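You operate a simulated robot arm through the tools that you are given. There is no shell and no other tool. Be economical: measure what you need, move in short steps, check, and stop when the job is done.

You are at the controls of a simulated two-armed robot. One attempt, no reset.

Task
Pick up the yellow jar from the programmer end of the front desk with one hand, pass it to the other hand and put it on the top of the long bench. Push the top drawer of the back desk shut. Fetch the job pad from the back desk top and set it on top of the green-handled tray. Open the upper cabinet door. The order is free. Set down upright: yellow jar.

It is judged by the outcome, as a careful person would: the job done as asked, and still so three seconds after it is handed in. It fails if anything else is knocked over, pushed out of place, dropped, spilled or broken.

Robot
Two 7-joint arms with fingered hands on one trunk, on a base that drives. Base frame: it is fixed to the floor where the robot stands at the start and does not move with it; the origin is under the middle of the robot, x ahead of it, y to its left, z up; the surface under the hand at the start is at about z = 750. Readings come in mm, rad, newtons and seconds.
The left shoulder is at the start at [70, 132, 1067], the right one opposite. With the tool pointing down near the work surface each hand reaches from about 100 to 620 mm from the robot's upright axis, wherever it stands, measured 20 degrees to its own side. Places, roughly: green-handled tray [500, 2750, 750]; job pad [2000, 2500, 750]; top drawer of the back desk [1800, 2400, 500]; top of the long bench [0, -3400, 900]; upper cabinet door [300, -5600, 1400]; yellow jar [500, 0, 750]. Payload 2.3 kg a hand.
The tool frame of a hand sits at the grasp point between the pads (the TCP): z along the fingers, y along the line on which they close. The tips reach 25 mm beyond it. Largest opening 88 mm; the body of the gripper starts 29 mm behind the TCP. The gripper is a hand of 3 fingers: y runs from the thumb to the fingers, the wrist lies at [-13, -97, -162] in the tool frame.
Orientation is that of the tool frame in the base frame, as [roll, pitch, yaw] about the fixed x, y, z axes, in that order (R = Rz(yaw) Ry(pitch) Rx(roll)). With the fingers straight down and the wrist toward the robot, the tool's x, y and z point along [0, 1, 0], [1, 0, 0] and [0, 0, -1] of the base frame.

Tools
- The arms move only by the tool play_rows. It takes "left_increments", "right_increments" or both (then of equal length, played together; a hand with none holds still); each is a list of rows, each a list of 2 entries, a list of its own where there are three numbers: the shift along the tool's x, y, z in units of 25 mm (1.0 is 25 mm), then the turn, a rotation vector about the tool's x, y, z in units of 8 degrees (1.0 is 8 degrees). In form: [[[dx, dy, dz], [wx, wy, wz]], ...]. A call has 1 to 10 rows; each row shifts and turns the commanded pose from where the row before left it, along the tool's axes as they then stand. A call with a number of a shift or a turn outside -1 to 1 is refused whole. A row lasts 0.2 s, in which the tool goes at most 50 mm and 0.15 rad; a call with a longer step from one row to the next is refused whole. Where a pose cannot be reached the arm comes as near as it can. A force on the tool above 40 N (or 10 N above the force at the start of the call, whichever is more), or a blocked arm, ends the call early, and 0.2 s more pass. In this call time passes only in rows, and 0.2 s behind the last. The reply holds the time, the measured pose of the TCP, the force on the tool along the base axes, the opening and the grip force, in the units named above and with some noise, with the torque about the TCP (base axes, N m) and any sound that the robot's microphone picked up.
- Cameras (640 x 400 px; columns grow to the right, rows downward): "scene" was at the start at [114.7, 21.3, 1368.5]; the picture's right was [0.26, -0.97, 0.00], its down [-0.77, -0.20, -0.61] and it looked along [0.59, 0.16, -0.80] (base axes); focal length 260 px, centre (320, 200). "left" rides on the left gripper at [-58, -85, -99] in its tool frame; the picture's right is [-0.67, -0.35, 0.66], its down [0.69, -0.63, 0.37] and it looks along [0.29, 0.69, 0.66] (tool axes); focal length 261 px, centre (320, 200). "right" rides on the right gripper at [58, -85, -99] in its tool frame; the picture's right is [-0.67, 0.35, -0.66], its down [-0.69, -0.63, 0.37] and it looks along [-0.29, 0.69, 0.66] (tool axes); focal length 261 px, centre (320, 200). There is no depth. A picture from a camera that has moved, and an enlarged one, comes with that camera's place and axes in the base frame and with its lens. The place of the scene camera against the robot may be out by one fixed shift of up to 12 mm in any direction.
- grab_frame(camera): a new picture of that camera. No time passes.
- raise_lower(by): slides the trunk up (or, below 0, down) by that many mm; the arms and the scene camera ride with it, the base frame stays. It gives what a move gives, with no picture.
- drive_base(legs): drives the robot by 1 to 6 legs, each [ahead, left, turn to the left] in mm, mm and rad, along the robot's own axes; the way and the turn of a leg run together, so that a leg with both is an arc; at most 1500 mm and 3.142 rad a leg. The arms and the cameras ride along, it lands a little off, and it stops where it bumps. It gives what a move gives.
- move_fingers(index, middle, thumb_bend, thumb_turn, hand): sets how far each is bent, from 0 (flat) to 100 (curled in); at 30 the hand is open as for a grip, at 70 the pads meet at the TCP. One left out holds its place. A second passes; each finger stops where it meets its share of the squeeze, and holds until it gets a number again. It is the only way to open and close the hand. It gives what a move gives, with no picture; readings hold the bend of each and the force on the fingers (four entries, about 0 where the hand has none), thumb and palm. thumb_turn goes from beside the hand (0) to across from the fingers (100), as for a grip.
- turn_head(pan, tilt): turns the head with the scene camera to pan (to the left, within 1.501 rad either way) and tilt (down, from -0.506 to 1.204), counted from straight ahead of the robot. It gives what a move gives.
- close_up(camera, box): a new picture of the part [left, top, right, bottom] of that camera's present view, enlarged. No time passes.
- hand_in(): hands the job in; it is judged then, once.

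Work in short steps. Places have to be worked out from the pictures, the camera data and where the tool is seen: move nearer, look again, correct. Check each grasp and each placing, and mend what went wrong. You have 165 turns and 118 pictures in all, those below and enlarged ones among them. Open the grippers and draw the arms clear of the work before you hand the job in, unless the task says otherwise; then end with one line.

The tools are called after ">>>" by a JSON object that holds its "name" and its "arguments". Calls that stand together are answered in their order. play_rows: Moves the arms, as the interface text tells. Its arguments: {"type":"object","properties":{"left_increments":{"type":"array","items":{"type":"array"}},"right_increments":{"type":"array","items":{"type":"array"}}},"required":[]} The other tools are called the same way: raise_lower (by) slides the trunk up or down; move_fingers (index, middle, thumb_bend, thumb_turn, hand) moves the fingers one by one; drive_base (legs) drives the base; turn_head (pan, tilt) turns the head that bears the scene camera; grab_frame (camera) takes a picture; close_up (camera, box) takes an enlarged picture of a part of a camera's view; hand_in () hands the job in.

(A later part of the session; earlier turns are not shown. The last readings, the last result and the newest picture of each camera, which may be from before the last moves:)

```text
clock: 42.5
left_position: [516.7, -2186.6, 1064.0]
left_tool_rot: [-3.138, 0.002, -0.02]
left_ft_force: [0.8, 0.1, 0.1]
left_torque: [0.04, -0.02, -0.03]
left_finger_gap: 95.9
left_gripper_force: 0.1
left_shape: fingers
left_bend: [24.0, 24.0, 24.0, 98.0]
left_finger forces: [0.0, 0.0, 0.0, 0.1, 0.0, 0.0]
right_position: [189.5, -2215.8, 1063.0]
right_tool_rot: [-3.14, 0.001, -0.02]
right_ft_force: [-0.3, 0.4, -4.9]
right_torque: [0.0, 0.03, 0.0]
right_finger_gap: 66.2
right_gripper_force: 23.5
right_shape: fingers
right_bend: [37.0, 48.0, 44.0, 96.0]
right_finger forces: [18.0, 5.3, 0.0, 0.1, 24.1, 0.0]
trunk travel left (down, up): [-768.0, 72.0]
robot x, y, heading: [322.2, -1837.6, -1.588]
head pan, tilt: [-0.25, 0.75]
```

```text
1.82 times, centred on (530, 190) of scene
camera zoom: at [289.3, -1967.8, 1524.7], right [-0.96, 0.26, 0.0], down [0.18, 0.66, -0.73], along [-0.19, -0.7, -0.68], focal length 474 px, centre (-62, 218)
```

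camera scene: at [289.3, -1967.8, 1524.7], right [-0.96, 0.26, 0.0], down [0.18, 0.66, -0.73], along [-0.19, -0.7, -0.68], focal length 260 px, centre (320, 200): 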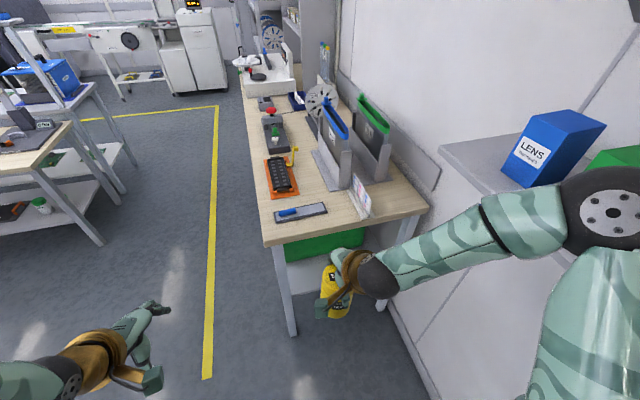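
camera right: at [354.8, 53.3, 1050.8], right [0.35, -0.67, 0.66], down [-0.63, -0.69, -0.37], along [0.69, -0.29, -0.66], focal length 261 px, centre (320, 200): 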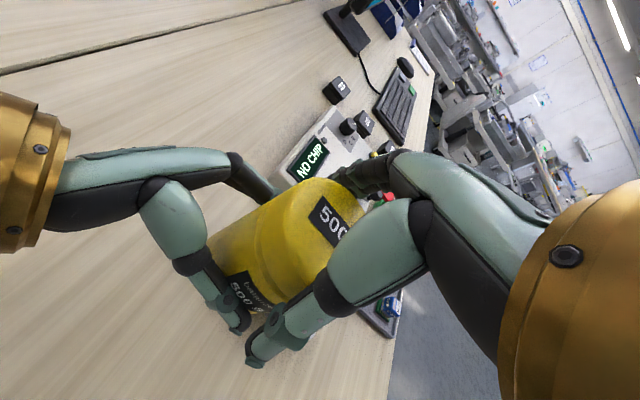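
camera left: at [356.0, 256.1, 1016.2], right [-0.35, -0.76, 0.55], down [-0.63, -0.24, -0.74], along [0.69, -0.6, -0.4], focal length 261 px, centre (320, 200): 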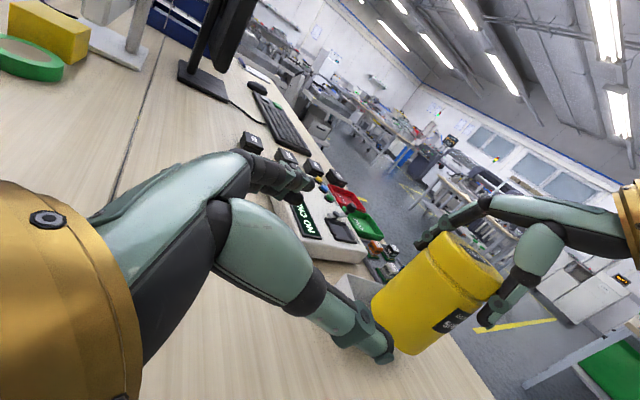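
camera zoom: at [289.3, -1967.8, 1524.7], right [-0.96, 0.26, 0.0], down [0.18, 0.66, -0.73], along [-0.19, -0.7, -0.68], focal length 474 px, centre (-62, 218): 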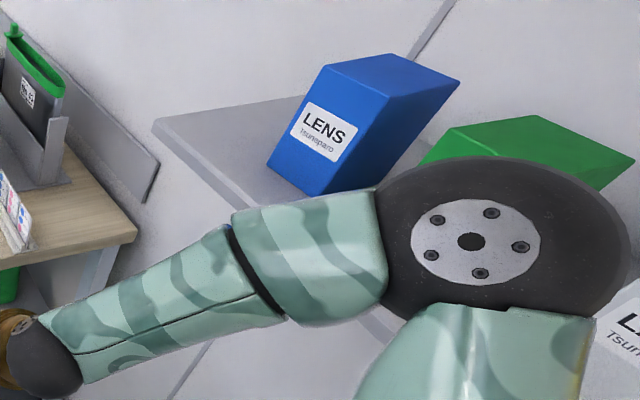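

The shelf edge is at x≈-61, z≈1242 and my right elbow is near it, so I shift left first. The best free spot is the gap at about (117, -2700), between the orange board and the blue-handled rack, which I can reach from the front end. Driving left 65, then ahead 350.

>>> {"name": "drive_base", "arguments": {"legs": [[0, 65, 0], [350, 0, 0.017]]}}

>>> {"name": "turn_head", "arguments": {"pan": -0.45, "tilt": 0.95}}

>>> {"name": "grab_frame", "arguments": {"camera": "scene"}}

>>> {"name": "grab_frame", "arguments": {"camera": "right"}}

```text
clock: 45.4
left_position: [584.6, -2534.2, 1065.7]
left_tool_rot: [-3.14, 0.001, 0.003]
left_ft_force: [0.2, -0.1, -0.1]
left_torque: [0.01, -0.01, -0.07]
left_finger_gap: 96.0
left_gripper_force: 0.1
left_shape: fingers
left_bend: [24.0, 24.0, 24.0, 98.0]
left_finger forces: [0.0, 0.0, 0.0, 0.0, 0.1, 0.0]
right_position: [258.5, -2567.5, 1063.9]
right_tool_rot: [-3.14, -0.001, 0.003]
right_ft_force: [-0.2, 0.4, -5.4]
right_torque: [0.0, 0.04, 0.0]
right_finger_gap: 66.3
right_gripper_force: 24.4
right_shape: fingers
right_bend: [37.0, 49.0, 44.0, 96.0]
right_finger forces: [18.1, 5.4, 0.1, 0.0, 24.4, 0.0]
trunk travel left (down, up): [-768.0, 72.0]
robot x, y, heading: [384.6, -2192.5, -1.562]
head pan, tilt: [-0.25, 0.75]
```

```text
clock: 46.1
left_position: [584.6, -2536.0, 1065.2]
left_tool_rot: [-3.14, -0.001, 0.002]
left_ft_force: [0.8, 0.1, -1.0]
left_torque: [0.02, 0.02, 0.02]
left_finger_gap: 96.2
left_gripper_force: 0.1
left_shape: fingers
left_bend: [24.0, 24.0, 24.0, 98.0]
left_finger forces: [0.1, 0.1, 0.1, 0.0, 0.0, 0.0]
right_position: [258.2, -2570.8, 1062.5]
right_tool_rot: [-3.141, 0.001, 0.003]
right_ft_force: [-0.4, -0.6, -5.3]
right_torque: [-0.04, 0.01, -0.02]
right_finger_gap: 66.3
right_gripper_force: 23.8
right_shape: fingers
right_bend: [37.0, 49.0, 44.0, 96.0]
right_finger forces: [18.2, 5.4, 0.0, 0.0, 24.2, 0.0]
trunk travel left (down, up): [-768.0, 72.0]
robot x, y, heading: [379.9, -2188.6, -1.565]
head pan, tilt: [-0.45, 0.949]
```

```text
87 pictures are left
camera scene: at [342.0, -2305.6, 1509.2], right [-0.9, 0.43, 0.0], down [0.35, 0.73, -0.58], along [-0.25, -0.52, -0.81], focal length 260 px, centre (320, 200)
```

scene: 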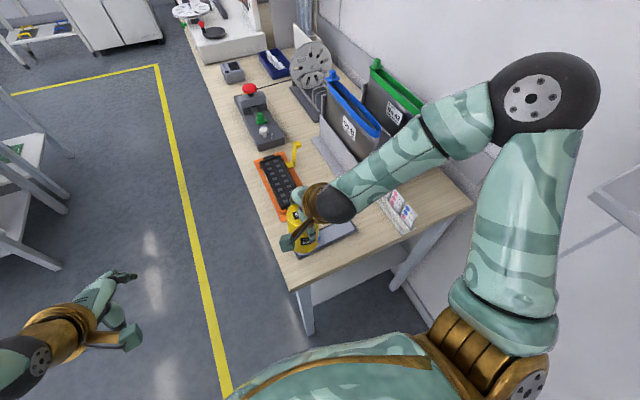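

```text
86 pictures are left
camera right: at [316.2, -2486.0, 1161.7], right [-0.67, -0.35, 0.65], down [-0.69, 0.63, -0.37], along [-0.28, -0.69, -0.66], focal length 261 px, centre (320, 200)
```

right: 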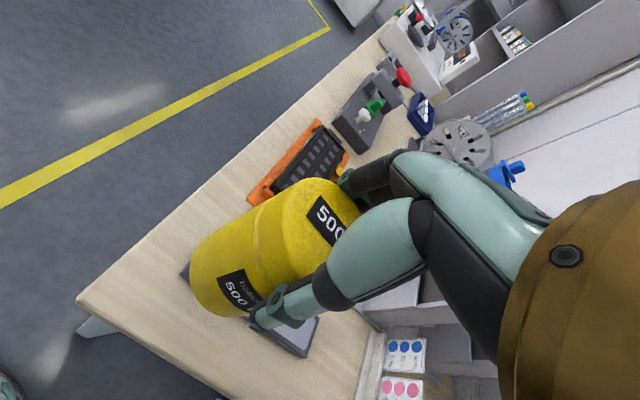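

The views agree with a bench top at z≈900 and the gap at x≈65–173. I'm moving the jar over (117, -2700) at its present height.

>>> {"name": "play_rows", "arguments": {"right_increments": [[[-0.7, 0.65, 0], [0, 0, 0]], [[-0.7, 0.65, 0], [0, 0, 0]], [[-0.7, 0.65, 0], [0, 0, 0]], [[-0.7, 0.65, 0], [0, 0, 0]], [[-0.7, 0.65, 0], [0, 0, 0]], [[-0.7, 0.65, 0], [0, 0, 0]], [[-0.7, 0.65, 0], [0, 0, 0]], [[-0.7, 0.6, 0], [0, 0, 0]]]}}

>>> {"name": "grab_frame", "arguments": {"camera": "scene"}}

>>> {"name": "grab_frame", "arguments": {"camera": "right"}}

```text
clock: 47.9
left_position: [583.9, -2537.1, 1065.1]
left_tool_rot: [-3.137, -0.002, 0.002]
left_ft_force: [0.2, 0.4, 0.4]
left_torque: [0.02, 0.0, -0.02]
left_finger_gap: 96.0
left_gripper_force: 0.1
left_shape: fingers
left_bend: [24.0, 24.0, 24.0, 98.0]
left_finger forces: [0.0, 0.0, 0.0, 0.1, 0.1, 0.0]
right_position: [117.4, -2700.7, 1062.2]
right_tool_rot: [-3.139, -0.004, 0.002]
right_ft_force: [-0.2, -0.8, -6.2]
right_torque: [0.02, 0.01, -0.02]
right_finger_gap: 65.8
right_gripper_force: 23.3
right_shape: fingers
right_bend: [37.0, 49.0, 44.0, 96.0]
right_finger forces: [17.8, 5.1, 0.1, 0.0, 23.5, 0.1]
trunk travel left (down, up): [-768.0, 72.0]
robot x, y, heading: [381.2, -2194.0, -1.57]
head pan, tilt: [-0.45, 0.949]
```

```text
85 pictures are left
camera scene: at [340.5, -2306.9, 1509.0], right [-0.9, 0.43, 0.0], down [0.35, 0.73, -0.58], along [-0.25, -0.52, -0.81], focal length 260 px, centre (320, 200)
```

scene: 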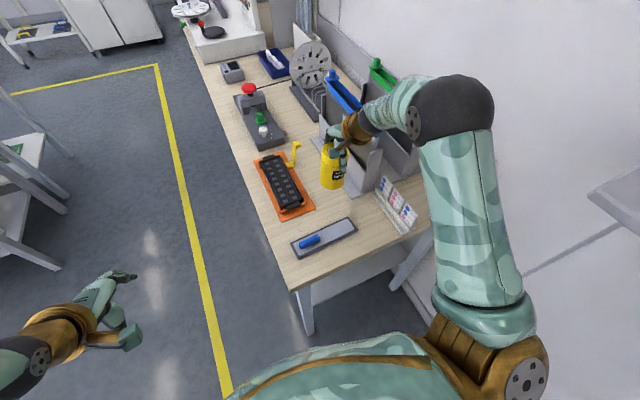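

```text
84 pictures are left
camera right: at [175.2, -2616.0, 1160.7], right [-0.67, -0.35, 0.65], down [-0.69, 0.63, -0.37], along [-0.28, -0.69, -0.66], focal length 261 px, centre (320, 200)
```

right: 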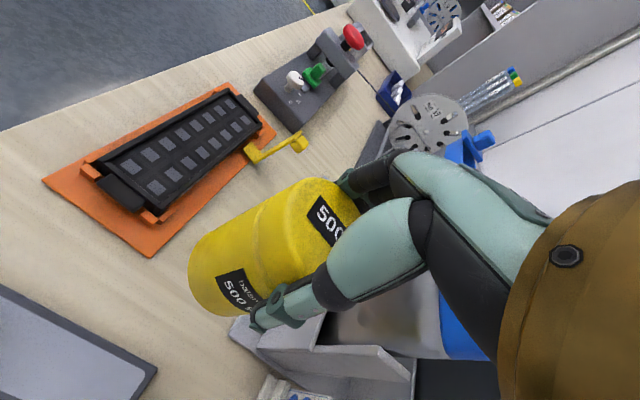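

Measured from the wrist camera, the free gap is x 79…178, so I aim for x=128, y≈-2697. Lowering to about 10 mm above the bench.

>>> {"name": "play_rows", "arguments": {"right_increments": [[[0.22, 0, 0.4], [0, 0, 0]], [[0.22, 0, 0.4], [0, 0, 0]], [[0, 0, 0.5], [0, 0, 0]], [[0, 0, 0.5], [0, 0, 0]], [[0, 0, 0.4], [0, 0, 0]], [[0, 0, 0.2], [0, 0, 0]]]}}

>>> {"name": "grab_frame", "arguments": {"camera": "scene"}}

>>> {"name": "grab_frame", "arguments": {"camera": "right"}}

```text
clock: 49.3
left_position: [583.8, -2535.2, 1064.4]
left_tool_rot: [-3.138, 0.0, 0.001]
left_ft_force: [-0.5, 0.1, 0.6]
left_torque: [0.01, -0.02, 0.01]
left_finger_gap: 96.1
left_gripper_force: 0.0
left_shape: fingers
left_bend: [24.0, 24.0, 24.0, 98.0]
left_finger forces: [0.0, 0.1, 0.0, 0.0, 0.0, 0.0]
right_position: [129.5, -2699.4, 1001.2]
right_tool_rot: [-3.14, 0.0, 0.004]
right_ft_force: [0.5, 0.8, -4.4]
right_torque: [-0.01, 0.04, 0.05]
right_finger_gap: 65.9
right_gripper_force: 23.6
right_shape: fingers
right_bend: [37.0, 49.0, 44.0, 96.0]
right_finger forces: [17.6, 5.2, 0.1, 0.0, 23.4, 0.0]
trunk travel left (down, up): [-768.0, 72.0]
robot x, y, heading: [381.8, -2189.6, -1.563]
head pan, tilt: [-0.45, 0.949]
```

```text
83 pictures are left
camera scene: at [341.4, -2306.0, 1509.1], right [-0.9, 0.43, 0.0], down [0.35, 0.73, -0.58], along [-0.25, -0.52, -0.81], focal length 260 px, centre (320, 200)
```

scene: 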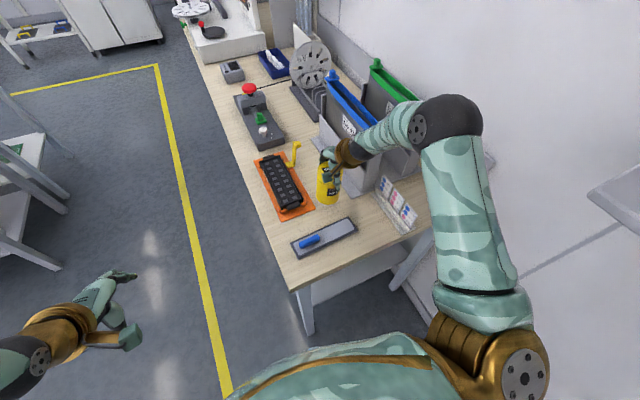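

```text
82 pictures are left
camera right: at [187.7, -2615.4, 1100.7], right [-0.67, -0.35, 0.65], down [-0.69, 0.63, -0.37], along [-0.28, -0.69, -0.66], focal length 261 px, centre (320, 200)
```

right: 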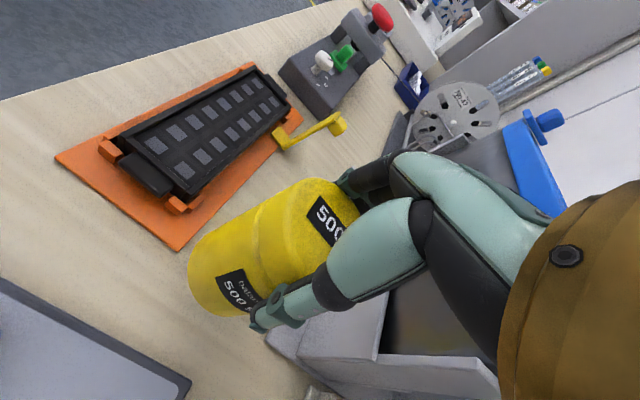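

It's just above the bench. I'm stepping down slowly until the weight comes off the hand.

>>> {"name": "play_rows", "arguments": {"right_increments": [[[0, 0, 0.14], [0, 0, 0]], [[0, 0, 0.14], [0, 0, 0]], [[0, 0, 0.12], [0, 0, 0]]]}}

```text
clock: 50.1
left_position: [585.1, -2534.4, 1065.5]
left_tool_rot: [-3.137, 0.001, 0.0]
left_ft_force: [0.0, -0.3, 0.0]
left_torque: [0.03, 0.0, -0.01]
left_finger_gap: 95.7
left_gripper_force: 0.1
left_shape: fingers
left_bend: [24.0, 24.0, 24.0, 98.0]
left_finger forces: [0.0, 0.0, 0.1, 0.0, 0.0, 0.1]
right_position: [129.2, -2698.2, 992.3]
right_tool_rot: [-3.139, -0.002, 0.005]
right_ft_force: [0.8, -0.4, -5.6]
right_torque: [-0.01, 0.08, -0.03]
right_finger_gap: 65.9
right_gripper_force: 23.4
right_shape: fingers
right_bend: [37.0, 49.0, 44.0, 96.0]
right_finger forces: [17.5, 5.1, 0.0, 0.0, 23.3, 0.0]
trunk travel left (down, up): [-768.0, 72.0]
robot x, y, heading: [386.5, -2188.0, -1.563]
head pan, tilt: [-0.45, 0.949]
```

Still bearing the weight, so I continue down in small steps.

>>> {"name": "play_rows", "arguments": {"right_increments": [[[0, 0, 0.14], [0, 0, 0]], [[0, 0, 0.14], [0, 0, 0]]]}}

```text
clock: 50.7
left_position: [584.5, -2536.4, 1065.4]
left_tool_rot: [-3.138, 0.0, 0.001]
left_ft_force: [0.0, -0.7, 0.0]
left_torque: [0.0, -0.01, 0.05]
left_finger_gap: 96.2
left_gripper_force: 0.0
left_shape: fingers
left_bend: [24.0, 24.0, 24.0, 98.0]
left_finger forces: [0.0, 0.0, 0.0, 0.0, 0.0, 0.0]
right_position: [130.4, -2698.5, 984.1]
right_tool_rot: [-3.14, -0.003, 0.002]
right_ft_force: [-0.4, -0.3, -5.1]
right_torque: [-0.06, 0.0, -0.05]
right_finger_gap: 65.8
right_gripper_force: 22.4
right_shape: fingers
right_bend: [37.0, 49.0, 45.0, 96.0]
right_finger forces: [17.6, 5.2, 0.0, 0.0, 23.3, 0.1]
trunk travel left (down, up): [-768.0, 72.0]
robot x, y, heading: [382.7, -2193.8, -1.566]
head pan, tilt: [-0.45, 0.949]
```

No contact yet; continuing.

>>> {"name": "play_rows", "arguments": {"right_increments": [[[0, 0, 0.14], [0, 0, 0]], [[0, 0, 0.14], [0, 0, 0]], [[0, 0, 0.14], [0, 0, 0]]]}}

>>> {"name": "close_up", "arguments": {"camera": "scene", "box": [240, 120, 440, 260]}}

```text
clock: 51.5
left_position: [584.7, -2536.7, 1065.0]
left_tool_rot: [-3.138, 0.001, 0.001]
left_ft_force: [-0.1, -0.2, -0.9]
left_torque: [-0.02, -0.02, 0.04]
left_finger_gap: 96.1
left_gripper_force: 0.0
left_shape: fingers
left_bend: [24.0, 24.0, 24.0, 98.0]
left_finger forces: [0.0, 0.0, 0.1, 0.1, 0.0, 0.1]
right_position: [129.7, -2698.9, 975.5]
right_tool_rot: [-3.14, 0.0, 0.003]
right_ft_force: [0.0, -0.5, -5.9]
right_torque: [-0.03, 0.0, 0.0]
right_finger_gap: 65.9
right_gripper_force: 22.9
right_shape: fingers
right_bend: [37.0, 49.0, 45.0, 96.0]
right_finger forces: [17.6, 5.2, 0.0, 0.0, 23.2, 0.1]
trunk travel left (down, up): [-768.0, 72.0]
robot x, y, heading: [383.8, -2189.7, -1.564]
head pan, tilt: [-0.45, 0.949]
```

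```text
2.86 times, centred on (340, 190) of scene
camera zoom: at [341.5, -2306.1, 1509.1], right [-0.9, 0.43, 0.0], down [0.35, 0.73, -0.58], along [-0.25, -0.52, -0.81], focal length 744 px, centre (263, 229)
```

zoom: 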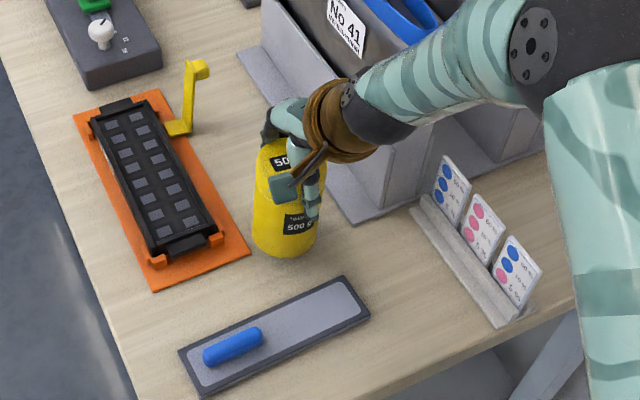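

The jar hangs centred in the gap. The bench is a bit lower than 900, so I keep stepping down.

>>> {"name": "play_rows", "arguments": {"right_increments": [[[0, 0, 0.16], [0, 0, 0]], [[0, 0, 0.16], [0, 0, 0]], [[0, 0, 0.16], [0, 0, 0]]]}}

```text
clock: 52.3
left_position: [585.0, -2536.7, 1065.0]
left_tool_rot: [-3.137, 0.0, 0.002]
left_ft_force: [-0.9, -0.2, 0.1]
left_torque: [-0.01, -0.03, 0.02]
left_finger_gap: 96.1
left_gripper_force: 0.1
left_shape: fingers
left_bend: [24.0, 24.0, 24.0, 98.0]
left_finger forces: [0.0, 0.1, 0.0, 0.0, 0.0, 0.0]
right_position: [129.6, -2699.2, 962.3]
right_tool_rot: [-3.139, -0.001, 0.004]
right_ft_force: [-0.1, 0.2, -5.9]
right_torque: [0.0, 0.03, 0.01]
right_finger_gap: 65.8
right_gripper_force: 22.8
right_shape: fingers
right_bend: [37.0, 49.0, 45.0, 96.0]
right_finger forces: [17.5, 5.3, 0.0, 0.0, 23.2, 0.1]
trunk travel left (down, up): [-768.0, 72.0]
robot x, y, heading: [382.6, -2192.0, -1.566]
head pan, tilt: [-0.45, 0.949]
```

>>> {"name": "play_rows", "arguments": {"right_increments": [[[0, 0, 0.16], [0, 0, 0]], [[0, 0, 0.16], [0, 0, 0]], [[0, 0, 0.16], [0, 0, 0]]]}}

>>> {"name": "grab_frame", "arguments": {"camera": "right"}}

```text
clock: 53.1
left_position: [590.0, -2529.7, 1067.0]
left_tool_rot: [3.14, 0.006, 0.001]
left_ft_force: [0.2, 0.8, 0.5]
left_torque: [0.03, -0.03, 0.02]
left_finger_gap: 96.1
left_gripper_force: 0.1
left_shape: fingers
left_bend: [24.0, 24.0, 24.0, 98.0]
left_finger forces: [0.0, 0.0, 0.0, 0.0, 0.1, 0.0]
right_position: [134.6, -2696.5, 957.9]
right_tool_rot: [3.132, 0.003, 0.005]
right_ft_force: [5.3, -0.3, 16.9]
right_torque: [-0.43, 0.11, 0.1]
right_finger_gap: 66.0
right_gripper_force: 28.1
right_shape: fingers
right_bend: [37.0, 48.0, 45.0, 96.0]
right_finger forces: [23.4, 6.7, 0.1, 0.1, 26.1, 0.0]
trunk travel left (down, up): [-768.0, 72.0]
robot x, y, heading: [380.8, -2193.1, -1.569]
head pan, tilt: [-0.45, 0.949]
```

```text
80 pictures are left
camera right: at [193.2, -2610.9, 1054.2], right [-0.67, -0.35, 0.66], down [-0.69, 0.62, -0.37], along [-0.29, -0.7, -0.65], focal length 261 px, centre (320, 200)
```

right: 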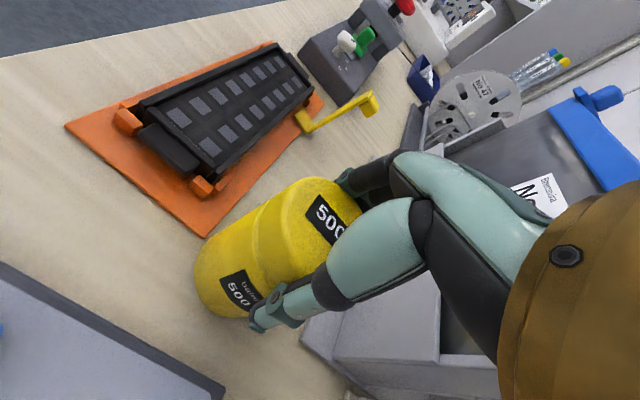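

Contact with the bench: the upward force is now 17 N. I'm easing up a few mm to take off the pressing force, then checking.

>>> {"name": "play_rows", "arguments": {"right_increments": [[[0, 0, -0.14], [0, 0, 0]], [[0, 0, -0.12], [0, 0, 0]]]}}

>>> {"name": "close_up", "arguments": {"camera": "scene", "box": [240, 120, 440, 260]}}

```text
clock: 53.7
left_position: [586.7, -2533.5, 1064.7]
left_tool_rot: [-3.139, 0.001, 0.004]
left_ft_force: [-0.3, 0.2, -0.3]
left_torque: [0.01, 0.02, -0.02]
left_finger_gap: 95.9
left_gripper_force: 0.0
left_shape: fingers
left_bend: [24.0, 24.0, 24.0, 98.0]
left_finger forces: [0.0, 0.0, 0.1, 0.0, 0.0, 0.0]
right_position: [131.7, -2696.3, 958.0]
right_tool_rot: [-3.141, 0.003, 0.003]
right_ft_force: [3.2, -1.9, 4.7]
right_torque: [-0.29, 0.04, 0.08]
right_finger_gap: 66.0
right_gripper_force: 25.5
right_shape: fingers
right_bend: [37.0, 48.0, 45.0, 96.0]
right_finger forces: [21.0, 5.7, 0.0, 0.1, 23.6, 0.0]
trunk travel left (down, up): [-768.0, 72.0]
robot x, y, heading: [383.2, -2188.0, -1.571]
head pan, tilt: [-0.45, 0.949]
```

```text
2.86 times, centred on (340, 190) of scene
camera zoom: at [344.3, -2303.7, 1509.2], right [-0.9, 0.43, 0.0], down [0.35, 0.73, -0.58], along [-0.25, -0.53, -0.81], focal length 744 px, centre (263, 229)
```

zoom: 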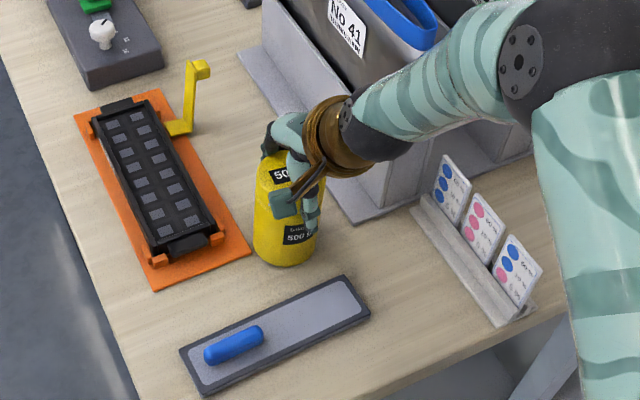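

The jar rests on the bench, clear of its neighbours. I'm releasing and going straight up.

>>> {"name": "move_fingers", "arguments": {"hand": "right", "index": 24, "middle": 24, "thumb_bend": 24}}

>>> {"name": "play_rows", "arguments": {"right_increments": [[[0, 0, -0.3], [0, 0, 0]], [[0, 0, -0.5], [0, 0, 0]], [[0, 0, -0.7], [0, 0, 0]], [[0, 0, -0.8], [0, 0, 0]], [[0, 0, -0.8], [0, 0, 0]], [[0, 0, -0.8], [0, 0, 0]], [[0, 0, -0.4], [0, 0, 0]]]}}

>>> {"name": "grab_frame", "arguments": {"camera": "scene"}}

```text
clock: 54.7
left_position: [584.7, -2534.1, 1064.8]
left_tool_rot: [-3.14, 0.0, 0.001]
left_ft_force: [-0.3, -0.4, 0.3]
left_torque: [-0.02, 0.01, 0.04]
left_finger_gap: 96.3
left_gripper_force: 0.2
left_shape: fingers
left_bend: [24.0, 24.0, 24.0, 98.0]
left_finger forces: [0.0, 0.0, 0.0, 0.1, 0.0, 0.1]
right_position: [129.9, -2697.6, 958.2]
right_tool_rot: [3.14, 0.0, 0.001]
right_ft_force: [-0.3, 0.1, -0.3]
right_torque: [0.01, 0.01, 0.02]
right_finger_gap: 95.7
right_gripper_force: 0.1
right_shape: fingers
right_bend: [24.0, 24.0, 24.0, 97.0]
right_finger forces: [0.0, 0.0, 0.0, 0.0, 0.1, 0.0]
trunk travel left (down, up): [-768.0, 72.0]
robot x, y, heading: [382.2, -2192.0, -1.567]
head pan, tilt: [-0.45, 0.949]
```

```text
clock: 56.3
left_position: [586.0, -2533.5, 1065.4]
left_tool_rot: [-3.14, 0.001, 0.002]
left_ft_force: [0.3, 0.2, 0.5]
left_torque: [-0.01, 0.0, 0.02]
left_finger_gap: 96.2
left_gripper_force: 0.1
left_shape: fingers
left_bend: [24.0, 24.0, 24.0, 98.0]
left_finger forces: [0.0, 0.0, 0.1, 0.0, 0.1, 0.0]
right_position: [128.9, -2698.9, 1066.2]
right_tool_rot: [-3.14, 0.0, 0.002]
right_ft_force: [0.9, -0.3, 0.1]
right_torque: [0.01, -0.01, 0.02]
right_finger_gap: 96.0
right_gripper_force: 0.0
right_shape: fingers
right_bend: [24.0, 24.0, 24.0, 97.0]
right_finger forces: [0.1, 0.1, 0.0, 0.0, 0.1, 0.0]
trunk travel left (down, up): [-768.0, 72.0]
robot x, y, heading: [383.2, -2186.6, -1.568]
head pan, tilt: [-0.45, 0.949]
```

```text
78 pictures are left
camera scene: at [342.6, -2304.0, 1509.3], right [-0.9, 0.43, 0.0], down [0.35, 0.73, -0.58], along [-0.25, -0.52, -0.81], focal length 260 px, centre (320, 200)
```

scene: 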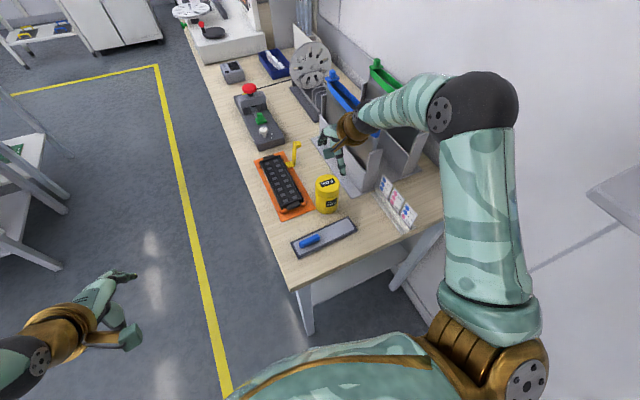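

The jar stands upright on the bench. I'm retracting the right hand to its carry position and then looking down the aisle toward the cabinet.

>>> {"name": "play_rows", "arguments": {"right_increments": [[[0.7, -0.75, 0], [0, 0, 0]], [[0.7, -0.75, 0], [0, 0, 0]], [[0.7, -0.75, 0], [0, 0, 0]], [[0.7, -0.75, 0], [0, 0, 0]], [[0.7, -0.75, 0], [0, 0, 0]], [[0.7, -0.75, 0], [0, 0, 0]], [[0.7, -0.75, 0], [0, 0, 0]], [[0.7, -0.75, 0], [0, 0, 0]]]}}

>>> {"name": "drive_base", "arguments": {"legs": [[-100, 0, 0], [0, 350, 0]]}}

>>> {"name": "turn_head", "arguments": {"pan": -0.1, "tilt": 0.35}}

>>> {"name": "grab_frame", "arguments": {"camera": "scene"}}

```text
clock: 58.1
left_position: [585.0, -2534.3, 1064.9]
left_tool_rot: [-3.141, 0.002, 0.001]
left_ft_force: [-0.3, 0.3, 0.7]
left_torque: [0.0, 0.0, 0.02]
left_finger_gap: 95.8
left_gripper_force: 0.1
left_shape: fingers
left_bend: [24.0, 24.0, 24.0, 98.0]
left_finger forces: [0.0, 0.0, 0.0, 0.0, 0.0, 0.0]
right_position: [269.2, -2545.9, 1065.4]
right_tool_rot: [3.14, -0.001, 0.002]
right_ft_force: [0.4, -0.2, 0.4]
right_torque: [0.03, -0.02, 0.01]
right_finger_gap: 96.0
right_gripper_force: 0.1
right_shape: fingers
right_bend: [24.0, 24.0, 24.0, 97.0]
right_finger forces: [0.1, 0.0, 0.0, 0.0, 0.1, 0.1]
trunk travel left (down, up): [-768.0, 72.0]
robot x, y, heading: [383.0, -2189.5, -1.568]
head pan, tilt: [-0.45, 0.949]
```

```text
clock: 61.2
left_position: [936.9, -2434.2, 1066.1]
left_tool_rot: [-3.141, -0.002, 0.002]
left_ft_force: [-0.1, 1.1, 0.0]
left_torque: [0.01, -0.01, -0.01]
left_finger_gap: 96.0
left_gripper_force: 0.1
left_shape: fingers
left_bend: [24.0, 24.0, 24.0, 98.0]
left_finger forces: [0.0, 0.0, 0.0, 0.1, 0.1, 0.0]
right_position: [620.6, -2444.8, 1065.3]
right_tool_rot: [-3.141, -0.002, 0.001]
right_ft_force: [0.0, -0.3, 0.1]
right_torque: [0.01, 0.01, 0.02]
right_finger_gap: 95.8
right_gripper_force: 0.1
right_shape: fingers
right_bend: [24.0, 24.0, 24.0, 97.0]
right_finger forces: [0.0, 0.0, 0.0, 0.1, 0.0, 0.1]
trunk travel left (down, up): [-768.0, 72.0]
robot x, y, heading: [736.5, -2088.0, -1.564]
head pan, tilt: [-0.45, 0.949]
```

```text
clock: 62.2
left_position: [939.0, -2434.2, 1064.6]
left_tool_rot: [-3.138, 0.0, 0.001]
left_ft_force: [-0.7, -0.8, 0.6]
left_torque: [-0.03, -0.03, 0.02]
left_finger_gap: 95.9
left_gripper_force: 0.1
left_shape: fingers
left_bend: [24.0, 24.0, 24.0, 98.0]
left_finger forces: [0.0, 0.0, 0.0, 0.1, 0.0, 0.0]
right_position: [620.7, -2446.0, 1065.9]
right_tool_rot: [3.141, -0.001, 0.002]
right_ft_force: [-0.6, 0.5, -0.2]
right_torque: [-0.03, -0.03, -0.01]
right_finger_gap: 96.1
right_gripper_force: 0.1
right_shape: fingers
right_bend: [24.0, 24.0, 24.0, 97.0]
right_finger forces: [0.0, 0.0, 0.0, 0.0, 0.0, 0.0]
trunk travel left (down, up): [-768.0, 72.0]
robot x, y, heading: [737.3, -2087.2, -1.568]
head pan, tilt: [-0.099, 0.351]
```

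```text
77 pictures are left
camera scene: at [718.4, -2230.5, 1560.4], right [-1.0, 0.1, 0.0], down [0.03, 0.34, -0.94], along [-0.09, -0.93, -0.34], focal length 260 px, centre (320, 200)
```

scene: 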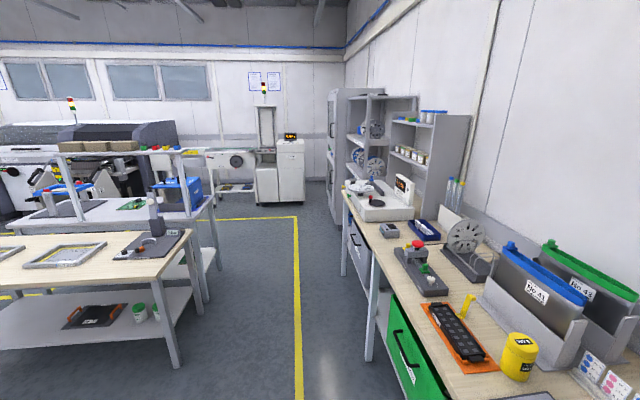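

The tall cabinet is at the far end past the bench, its doors facing the aisle. I'm zooming in on it.

>>> {"name": "close_up", "arguments": {"camera": "scene", "box": [290, 70, 410, 240]}}

```text
2.35 times, centred on (350, 155) of scene
camera zoom: at [718.4, -2230.5, 1560.4], right [-1.0, 0.1, 0.0], down [0.03, 0.34, -0.94], along [-0.09, -0.93, -0.34], focal length 613 px, centre (249, 306)
```

zoom: 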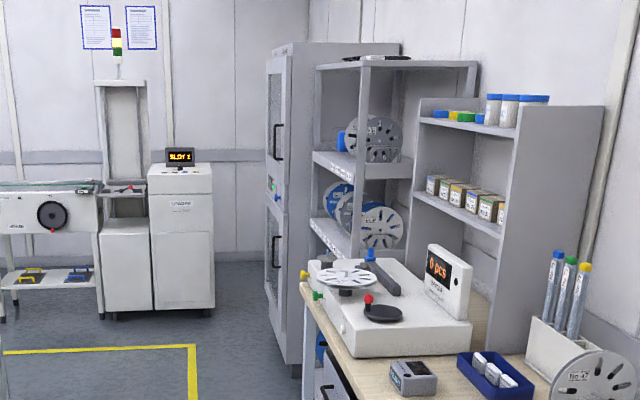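

The cabinet has an upper glass door with a bar handle on its near edge, facing +x. The aisle looks clear, so I drive down it.

>>> {"name": "drive_base", "arguments": {"legs": [[1400, 0, 0], [1300, 80, 0]]}}

>>> {"name": "turn_head", "arguments": {"pan": -0.5, "tilt": 0.2}}

>>> {"name": "grab_frame", "arguments": {"camera": "scene"}}

```text
clock: 75.3
left_position: [1008.8, -5136.1, 1064.7]
left_tool_rot: [-3.141, 0.0, 0.003]
left_ft_force: [0.3, -0.1, 0.6]
left_torque: [0.02, -0.03, 0.01]
left_finger_gap: 96.1
left_gripper_force: 0.1
left_shape: fingers
left_bend: [24.0, 24.0, 24.0, 98.0]
left_finger forces: [0.0, 0.0, 0.1, 0.0, 0.0, 0.1]
right_position: [690.6, -5147.7, 1065.8]
right_tool_rot: [-3.141, 0.001, 0.005]
right_ft_force: [-1.1, -0.2, 0.0]
right_torque: [0.02, 0.01, 0.02]
right_finger_gap: 95.9
right_gripper_force: 0.1
right_shape: fingers
right_bend: [24.0, 24.0, 24.0, 97.0]
right_finger forces: [0.0, 0.0, 0.1, 0.1, 0.0, 0.0]
trunk travel left (down, up): [-768.0, 72.0]
robot x, y, heading: [802.2, -4791.2, -1.568]
head pan, tilt: [-0.099, 0.351]
```

```text
clock: 76.2
left_position: [1009.1, -5135.3, 1064.5]
left_tool_rot: [-3.139, -0.001, 0.003]
left_ft_force: [0.8, 0.4, 0.4]
left_torque: [0.02, 0.03, 0.04]
left_finger_gap: 96.3
left_gripper_force: 0.0
left_shape: fingers
left_bend: [24.0, 24.0, 24.0, 98.0]
left_finger forces: [0.0, 0.0, 0.0, 0.1, 0.0, 0.0]
right_position: [691.3, -5148.5, 1065.4]
right_tool_rot: [-3.141, 0.0, 0.005]
right_ft_force: [-0.9, 0.0, -0.2]
right_torque: [-0.03, 0.03, -0.01]
right_finger_gap: 95.9
right_gripper_force: 0.0
right_shape: fingers
right_bend: [24.0, 24.0, 24.0, 97.0]
right_finger forces: [0.0, 0.0, 0.1, 0.0, 0.1, 0.0]
trunk travel left (down, up): [-768.0, 72.0]
robot x, y, heading: [800.9, -4791.1, -1.568]
head pan, tilt: [-0.499, 0.201]
```

```text
75 pictures are left
camera scene: at [752.2, -4922.7, 1574.4], right [-0.88, 0.47, 0.0], down [0.09, 0.18, -0.98], along [-0.46, -0.86, -0.2], focal length 260 px, centre (320, 200)
```

scene: 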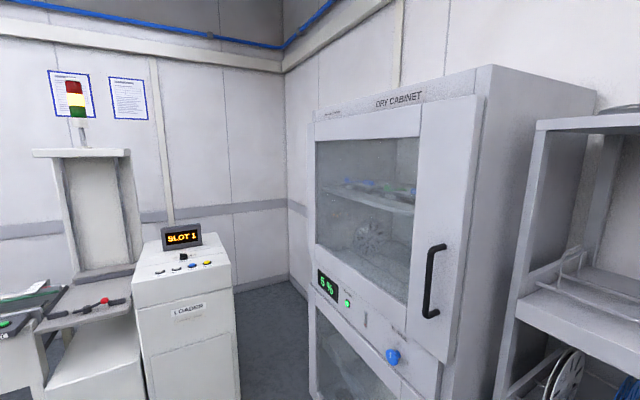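

This is a dry cabinet with an upper door that has a vertical bar handle. I'm zooming for details such as latches.

>>> {"name": "close_up", "arguments": {"camera": "scene", "box": [300, 230, 500, 400]}}

```text
2.35 times, centred on (400, 315) of scene
camera zoom: at [752.2, -4922.7, 1574.4], right [-0.88, 0.47, 0.0], down [0.09, 0.18, -0.98], along [-0.46, -0.86, -0.2], focal length 613 px, centre (132, -71)
```

zoom: 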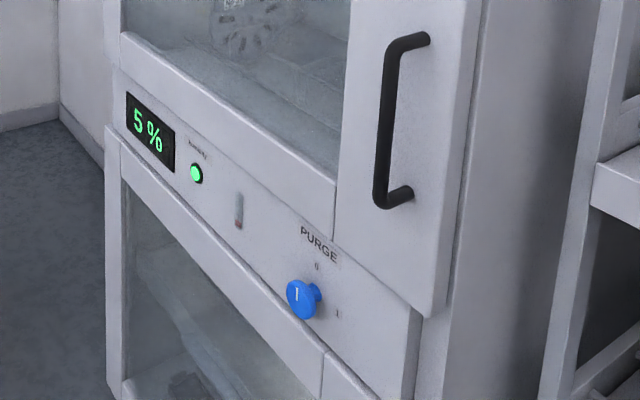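

Handle estimate: (283, -5282, ~1280), with the door hinged at its far edge near y≈-5944. I'll grip the bar with the left hand pointing forward and swing the door by driving. First I raise the trunk, tuck the right arm and turn the left hand flat here in free space.

>>> {"name": "raise_lower", "arguments": {"by": 50}}

>>> {"name": "play_rows", "arguments": {"left_increments": [[[-0.2, 0.4, 0], [0, -1, 0]], [[-0.2, 0.4, 0], [0, -1, 0]], [[-0.2, 0.4, 0], [0, -1, 0]], [[-0.2, 0.4, 0], [0, -1, 0]], [[-0.2, 0.4, 0], [0, -1, 0]], [[-0.2, 0.4, 0], [0, -1, 0]], [[-0.4, 0.4, 0], [0, -1, 0]], [[-0.4, 0.4, 0], [0, -1, 0]], [[-0.4, 0.4, 0], [0, -1, 0]], [[-0.4, 0.4, 0], [0, -1, 0]]], "right_increments": [[[0, -0.5, 0], [0, 0, 0]], [[0, -0.5, 0], [0, 0, 0]], [[0, -0.5, 0], [0, 0, 0]], [[0, -0.5, 0], [0, 0, 0]], [[0, -0.5, 0], [0, 0, 0]], [[0, -0.5, 0], [0, 0, 0]], [[0, -0.5, 0], [0, 0, 0]], [[0, -0.5, 0], [0, 0, 0]], [[0, -0.5, 0], [0, 0, 0]], [[0, 0, 0], [0, 0, 0]]]}}

```text
clock: 77.1
left_position: [1007.4, -5136.1, 1115.4]
left_tool_rot: [-3.14, -0.001, 0.004]
left_ft_force: [0.2, 0.1, 0.4]
left_torque: [0.01, 0.0, 0.04]
left_finger_gap: 96.0
left_gripper_force: 0.0
left_shape: fingers
left_bend: [24.0, 24.0, 24.0, 98.0]
left_finger forces: [0.0, 0.0, 0.1, 0.0, 0.1, 0.0]
right_position: [691.9, -5148.8, 1116.2]
right_tool_rot: [3.14, -0.001, 0.004]
right_ft_force: [-1.0, -0.5, 0.0]
right_torque: [-0.01, 0.02, -0.01]
right_finger_gap: 95.7
right_gripper_force: 0.1
right_shape: fingers
right_bend: [24.0, 24.0, 24.0, 97.0]
right_finger forces: [0.0, 0.0, 0.0, 0.0, 0.0, 0.1]
trunk travel left (down, up): [-818.0, 22.0]
robot x, y, heading: [799.2, -4791.1, -1.559]
head pan, tilt: [-0.499, 0.201]
```

```text
clock: 79.3
left_position: [962.2, -5238.1, 1159.4]
left_tool_rot: [-3.135, 1.398, 0.008]
left_ft_force: [0.0, 0.1, 0.9]
left_torque: [0.0, -0.01, 0.01]
left_finger_gap: 95.9
left_gripper_force: 0.1
left_shape: fingers
left_bend: [24.0, 24.0, 24.0, 98.0]
left_finger forces: [0.0, 0.1, 0.0, 0.0, 0.0, 0.0]
right_position: [726.0, -5112.1, 1125.5]
right_tool_rot: [-3.139, 0.0, 0.004]
right_ft_force: [0.6, -0.1, 0.1]
right_torque: [-0.02, -0.01, 0.01]
right_finger_gap: 95.8
right_gripper_force: 0.1
right_shape: fingers
right_bend: [24.0, 24.0, 24.0, 97.0]
right_finger forces: [0.0, 0.1, 0.0, 0.1, 0.1, 0.0]
right hand out of reach, approached as far as the arm can: row 2, 3, 4, 5, 6, 7, 8, 9
trunk travel left (down, up): [-818.0, 22.0]
robot x, y, heading: [806.0, -4793.4, -1.564]
head pan, tilt: [-0.499, 0.201]
```

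The left hand is flat. Now I rotate it about the vertical so the fingers point mostly forward, and raise it to handle height.

>>> {"name": "play_rows", "arguments": {"left_increments": [[[-0.4, 0, 0], [0, -0.62, 0]], [[-0.4, 0, 0], [0, -0.62, 0]], [[-0.5, 0, 0], [-1, 0, 0]], [[-0.5, 0, 0], [-1, 0, 0]], [[-0.5, 0, 0], [-1, 0, 0]], [[-0.5, 0, 0], [-1, 0, 0]], [[-0.5, 0, 0], [-1, 0, 0]], [[-0.5, 0, 0], [-1, 0, 0]], [[-0.4, 0, 0], [-1, 0, 0]], [[-0.4, 0, 0], [-1, 0, 0]]]}}

>>> {"name": "turn_head", "arguments": {"pan": -0.2, "tilt": 0.45}}

>>> {"name": "grab_frame", "arguments": {"camera": "scene"}}

```text
clock: 81.5
left_position: [951.5, -5232.6, 1240.7]
left_tool_rot: [-0.231, 1.515, -2.567]
left_ft_force: [0.5, 0.5, -0.1]
left_torque: [0.0, 0.03, 0.03]
left_finger_gap: 96.0
left_gripper_force: 0.1
left_shape: fingers
left_bend: [24.0, 24.0, 24.0, 98.0]
left_finger forces: [0.0, 0.0, 0.0, 0.0, 0.0, 0.0]
left hand out of reach, approached as far as the arm can: row 4, 5, 9, 10
right_position: [726.1, -5113.5, 1125.6]
right_tool_rot: [-3.141, 0.0, 0.003]
right_ft_force: [-0.8, 0.5, 0.1]
right_torque: [-0.01, -0.01, 0.0]
right_finger_gap: 95.8
right_gripper_force: 0.1
right_shape: fingers
right_bend: [24.0, 24.0, 24.0, 97.0]
right_finger forces: [0.1, 0.0, 0.0, 0.1, 0.0, 0.0]
trunk travel left (down, up): [-818.0, 22.0]
robot x, y, heading: [806.3, -4792.0, -1.565]
head pan, tilt: [-0.499, 0.201]
```

```text
clock: 82.3
left_position: [951.9, -5233.0, 1240.7]
left_tool_rot: [-0.205, 1.513, -2.543]
left_ft_force: [0.1, -0.1, 0.2]
left_torque: [0.01, 0.01, 0.0]
left_finger_gap: 95.7
left_gripper_force: 0.1
left_shape: fingers
left_bend: [24.0, 24.0, 24.0, 98.0]
left_finger forces: [0.1, 0.0, 0.0, 0.0, 0.0, 0.1]
right_position: [725.9, -5112.6, 1126.7]
right_tool_rot: [-3.139, 0.0, 0.003]
right_ft_force: [-0.4, 1.0, -0.3]
right_torque: [0.03, -0.01, 0.0]
right_finger_gap: 95.8
right_gripper_force: 0.0
right_shape: fingers
right_bend: [24.0, 24.0, 24.0, 97.0]
right_finger forces: [0.0, 0.0, 0.1, 0.0, 0.0, 0.0]
trunk travel left (down, up): [-818.0, 22.0]
robot x, y, heading: [797.2, -4792.1, -1.565]
head pan, tilt: [-0.201, 0.45]
```

```text
73 pictures are left
camera scene: at [778.5, -4930.7, 1601.3], right [-0.98, 0.2, 0.0], down [0.08, 0.43, -0.9], along [-0.18, -0.88, -0.43], focal length 260 px, centre (320, 200)
```

scene: 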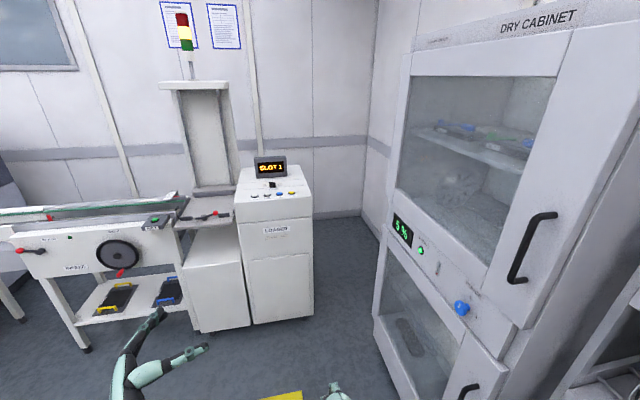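

The hand settled pointing about 44° right of forward at z≈1241, which suits the bar. I'm turning to heading ≈-2.75 and shifting to a spot about 120 mm short of the handle, then looking with the wrist camera.

>>> {"name": "drive_base", "arguments": {"legs": [[0, 0, -1.185], [138, 187, 0]]}}

>>> {"name": "turn_head", "arguments": {"pan": 0.1, "tilt": 0.5}}

>>> {"name": "grab_frame", "arguments": {"camera": "scene"}}

>>> {"name": "grab_frame", "arguments": {"camera": "left"}}

```text
clock: 87.0
left_position: [384.9, -5309.6, 1243.3]
left_tool_rot: [-0.134, 1.514, 2.607]
left_ft_force: [-0.3, -0.7, -1.0]
left_torque: [0.01, 0.03, 0.02]
left_finger_gap: 95.9
left_gripper_force: 0.0
left_shape: fingers
left_bend: [24.0, 24.0, 24.0, 98.0]
left_finger forces: [0.0, 0.0, 0.0, 0.0, 0.0, 0.1]
right_position: [415.3, -5055.4, 1126.2]
right_tool_rot: [3.141, -0.001, -1.198]
right_ft_force: [0.4, -0.5, -0.8]
right_torque: [0.02, 0.01, 0.02]
right_finger_gap: 96.0
right_gripper_force: 0.1
right_shape: fingers
right_bend: [24.0, 24.0, 24.0, 97.0]
right_finger forces: [0.0, 0.0, 0.1, 0.0, 0.0, 0.0]
trunk travel left (down, up): [-818.0, 22.0]
robot x, y, heading: [744.7, -5018.3, -2.77]
head pan, tilt: [-0.201, 0.45]
```

```text
clock: 87.8
left_position: [384.1, -5313.3, 1241.3]
left_tool_rot: [-0.22, 1.512, 2.523]
left_ft_force: [0.5, 0.3, -0.3]
left_torque: [-0.02, 0.02, 0.0]
left_finger_gap: 96.0
left_gripper_force: 0.1
left_shape: fingers
left_bend: [24.0, 24.0, 24.0, 98.0]
left_finger forces: [0.0, 0.0, 0.0, 0.0, 0.0, 0.0]
right_position: [415.4, -5057.8, 1126.7]
right_tool_rot: [-3.14, 0.001, -1.2]
right_ft_force: [-0.4, -0.4, 0.7]
right_torque: [0.01, -0.02, 0.03]
right_finger_gap: 95.9
right_gripper_force: 0.1
right_shape: fingers
right_bend: [24.0, 24.0, 24.0, 97.0]
right_finger forces: [0.0, 0.0, 0.1, 0.1, 0.2, 0.0]
trunk travel left (down, up): [-818.0, 22.0]
robot x, y, heading: [739.3, -5013.4, -2.769]
head pan, tilt: [0.099, 0.499]
```

```text
72 pictures are left
camera scene: at [605.6, -5074.3, 1596.7], right [-0.45, 0.89, 0.0], down [0.43, 0.22, -0.88], along [-0.78, -0.4, -0.48], focal length 260 px, centre (320, 200)
```

scene: 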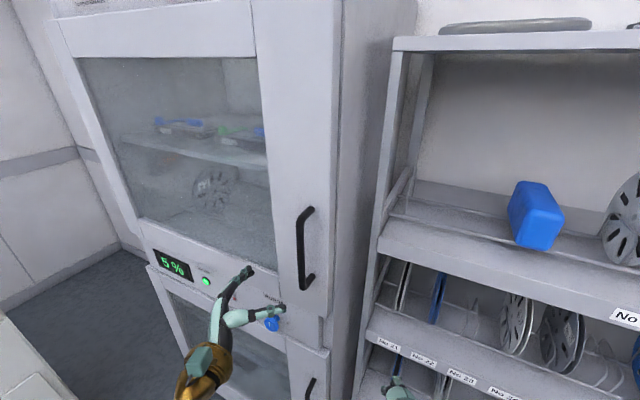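

```text
71 pictures are left
camera left: at [510.6, -5275.2, 1294.4], right [-0.44, 0.55, 0.71], down [-0.12, 0.74, -0.66], along [-0.89, -0.37, -0.26], focal length 261 px, centre (320, 200)
```

left: 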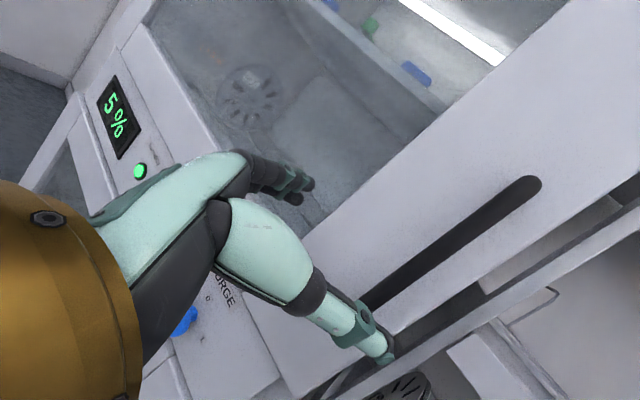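

Triangulated: the handle bar is at about (275, -5269), z 1177…1369, and it lies straight along the fingers' direction (4 mm off). I'm advancing 85 mm first and checking.

>>> {"name": "play_rows", "arguments": {"left_increments": [[[0, 0.08, 0.7], [0, 0, 0]], [[0, 0.08, 0.7], [0, 0, 0]], [[0, 0, 0.7], [0, 0, 0]], [[0, 0, 0.7], [0, 0, 0]], [[0, 0, 0.6], [0, 0, 0]]]}}

>>> {"name": "grab_frame", "arguments": {"camera": "scene"}}

>>> {"name": "grab_frame", "arguments": {"camera": "left"}}

```text
clock: 89.0
left_position: [315.2, -5287.4, 1226.8]
left_tool_rot: [-0.161, 1.508, 2.582]
left_ft_force: [-0.5, 0.0, 0.4]
left_torque: [-0.03, 0.01, 0.01]
left_finger_gap: 96.0
left_gripper_force: 0.0
left_shape: fingers
left_bend: [24.0, 24.0, 24.0, 98.0]
left_finger forces: [0.0, 0.0, 0.0, 0.0, 0.0, 0.0]
left hand out of reach, approached as far as the arm can: row 1, 2, 3, 4, 5
right_position: [414.1, -5057.8, 1124.8]
right_tool_rot: [-3.141, -0.001, -1.2]
right_ft_force: [-0.7, 0.0, -0.2]
right_torque: [0.01, -0.03, 0.0]
right_finger_gap: 96.0
right_gripper_force: 0.0
right_shape: fingers
right_bend: [24.0, 24.0, 24.0, 97.0]
right_finger forces: [0.1, 0.0, 0.0, 0.1, 0.0, 0.0]
trunk travel left (down, up): [-818.0, 22.0]
robot x, y, heading: [741.7, -5016.3, -2.772]
head pan, tilt: [0.099, 0.499]
```

```text
70 pictures are left
camera scene: at [604.8, -5073.2, 1596.7], right [-0.45, 0.89, 0.0], down [0.43, 0.22, -0.88], along [-0.78, -0.4, -0.48], focal length 260 px, centre (320, 200)
```

scene: 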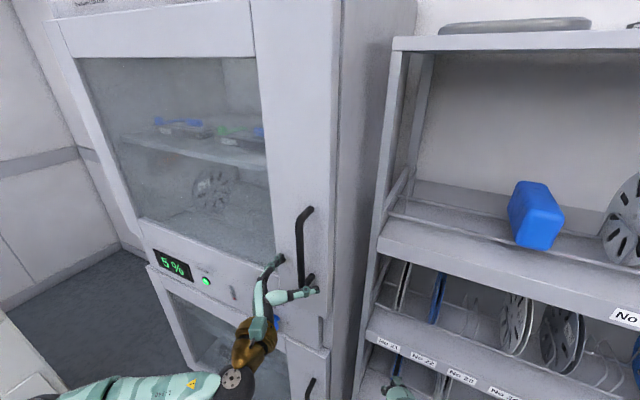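

```text
69 pictures are left
camera left: at [441.8, -5250.7, 1280.2], right [-0.43, 0.55, 0.71], down [-0.13, 0.74, -0.66], along [-0.89, -0.37, -0.25], focal length 261 px, centre (320, 200)
```

left: 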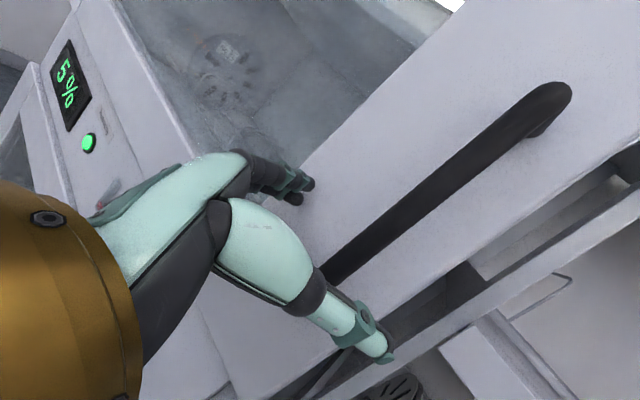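

The arm is at its forward limit with about 40 mm left to the bar. I'm raising the trunk 20 mm and closing the gap with the base.

>>> {"name": "raise_lower", "arguments": {"by": 20}}

>>> {"name": "drive_base", "arguments": {"legs": [[27, -24, 0]]}}

>>> {"name": "grab_frame", "arguments": {"camera": "left"}}

>>> {"name": "close_up", "arguments": {"camera": "scene", "box": [210, 180, 390, 340]}}

```text
clock: 89.7
left_position: [315.7, -5287.8, 1248.6]
left_tool_rot: [-0.138, 1.509, 2.605]
left_ft_force: [-0.5, -1.1, 0.7]
left_torque: [0.0, 0.01, -0.03]
left_finger_gap: 96.0
left_gripper_force: 0.1
left_shape: fingers
left_bend: [24.0, 24.0, 24.0, 98.0]
left_finger forces: [0.0, 0.1, 0.0, 0.0, 0.1, 0.0]
right_position: [413.6, -5058.2, 1146.9]
right_tool_rot: [-3.139, -0.001, -1.199]
right_ft_force: [-0.1, 1.0, -0.3]
right_torque: [-0.01, -0.01, -0.02]
right_finger_gap: 96.0
right_gripper_force: 0.1
right_shape: fingers
right_bend: [24.0, 24.0, 24.0, 97.0]
right_finger forces: [0.1, 0.0, 0.0, 0.0, 0.0, 0.1]
trunk travel left (down, up): [-838.0, 2.0]
robot x, y, heading: [741.6, -5019.5, -2.768]
head pan, tilt: [0.099, 0.499]
```

```text
clock: 90.7
left_position: [306.9, -5288.8, 1250.9]
left_tool_rot: [-0.115, 1.499, 2.652]
left_ft_force: [29.9, -3.0, -2.3]
left_torque: [0.1, -0.49, 1.49]
left_finger_gap: 95.9
left_gripper_force: 15.4
left_shape: fingers
left_bend: [24.0, 30.0, 24.0, 98.0]
left_finger forces: [0.1, 30.0, 0.0, 0.1, 0.1, 0.1]
right_position: [399.9, -5052.6, 1150.8]
right_tool_rot: [3.13, 0.006, -1.184]
right_ft_force: [0.1, -0.5, 0.0]
right_torque: [0.03, -0.02, 0.0]
right_finger_gap: 96.0
right_gripper_force: 0.1
right_shape: fingers
right_bend: [24.0, 24.0, 24.0, 97.0]
right_finger forces: [0.0, 0.1, 0.1, 0.0, 0.0, 0.0]
trunk travel left (down, up): [-838.0, 2.0]
robot x, y, heading: [711.1, -5005.1, -2.754]
head pan, tilt: [0.099, 0.499]
stopped in leg 1: the force on the tool passed its limit at 44 N (the readings are from after the stop); the commanded pose is now the measured one
```

```text
68 pictures are left
camera left: at [434.2, -5246.8, 1302.8], right [-0.44, 0.54, 0.72], down [-0.15, 0.74, -0.65], along [-0.88, -0.4, -0.24], focal length 261 px, centre (320, 200)
```

left: 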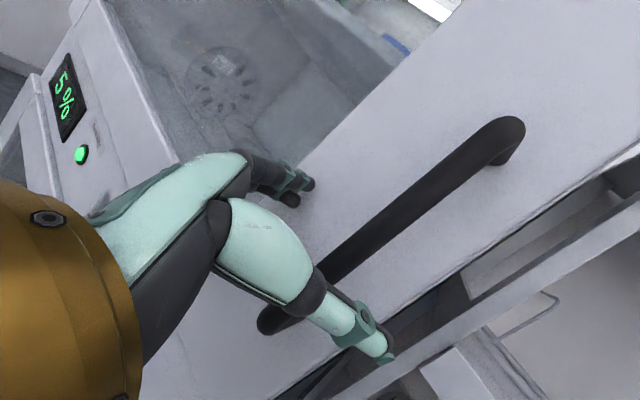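

```text
2.50 times, centred on (300, 260) of scene
camera zoom: at [598.8, -5065.5, 1618.4], right [-0.47, 0.88, 0.01], down [0.41, 0.23, -0.88], along [-0.78, -0.41, -0.47], focal length 651 px, centre (370, 50)
```

zoom: 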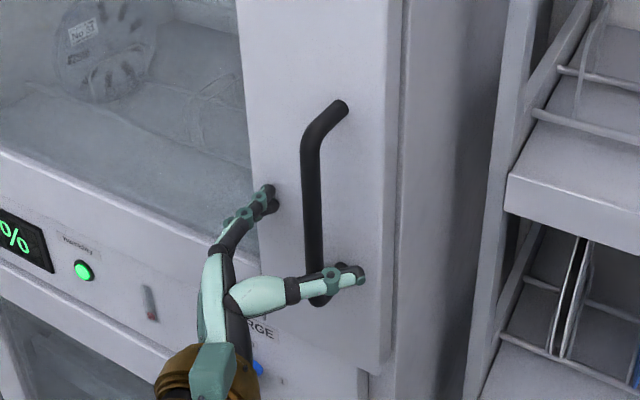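

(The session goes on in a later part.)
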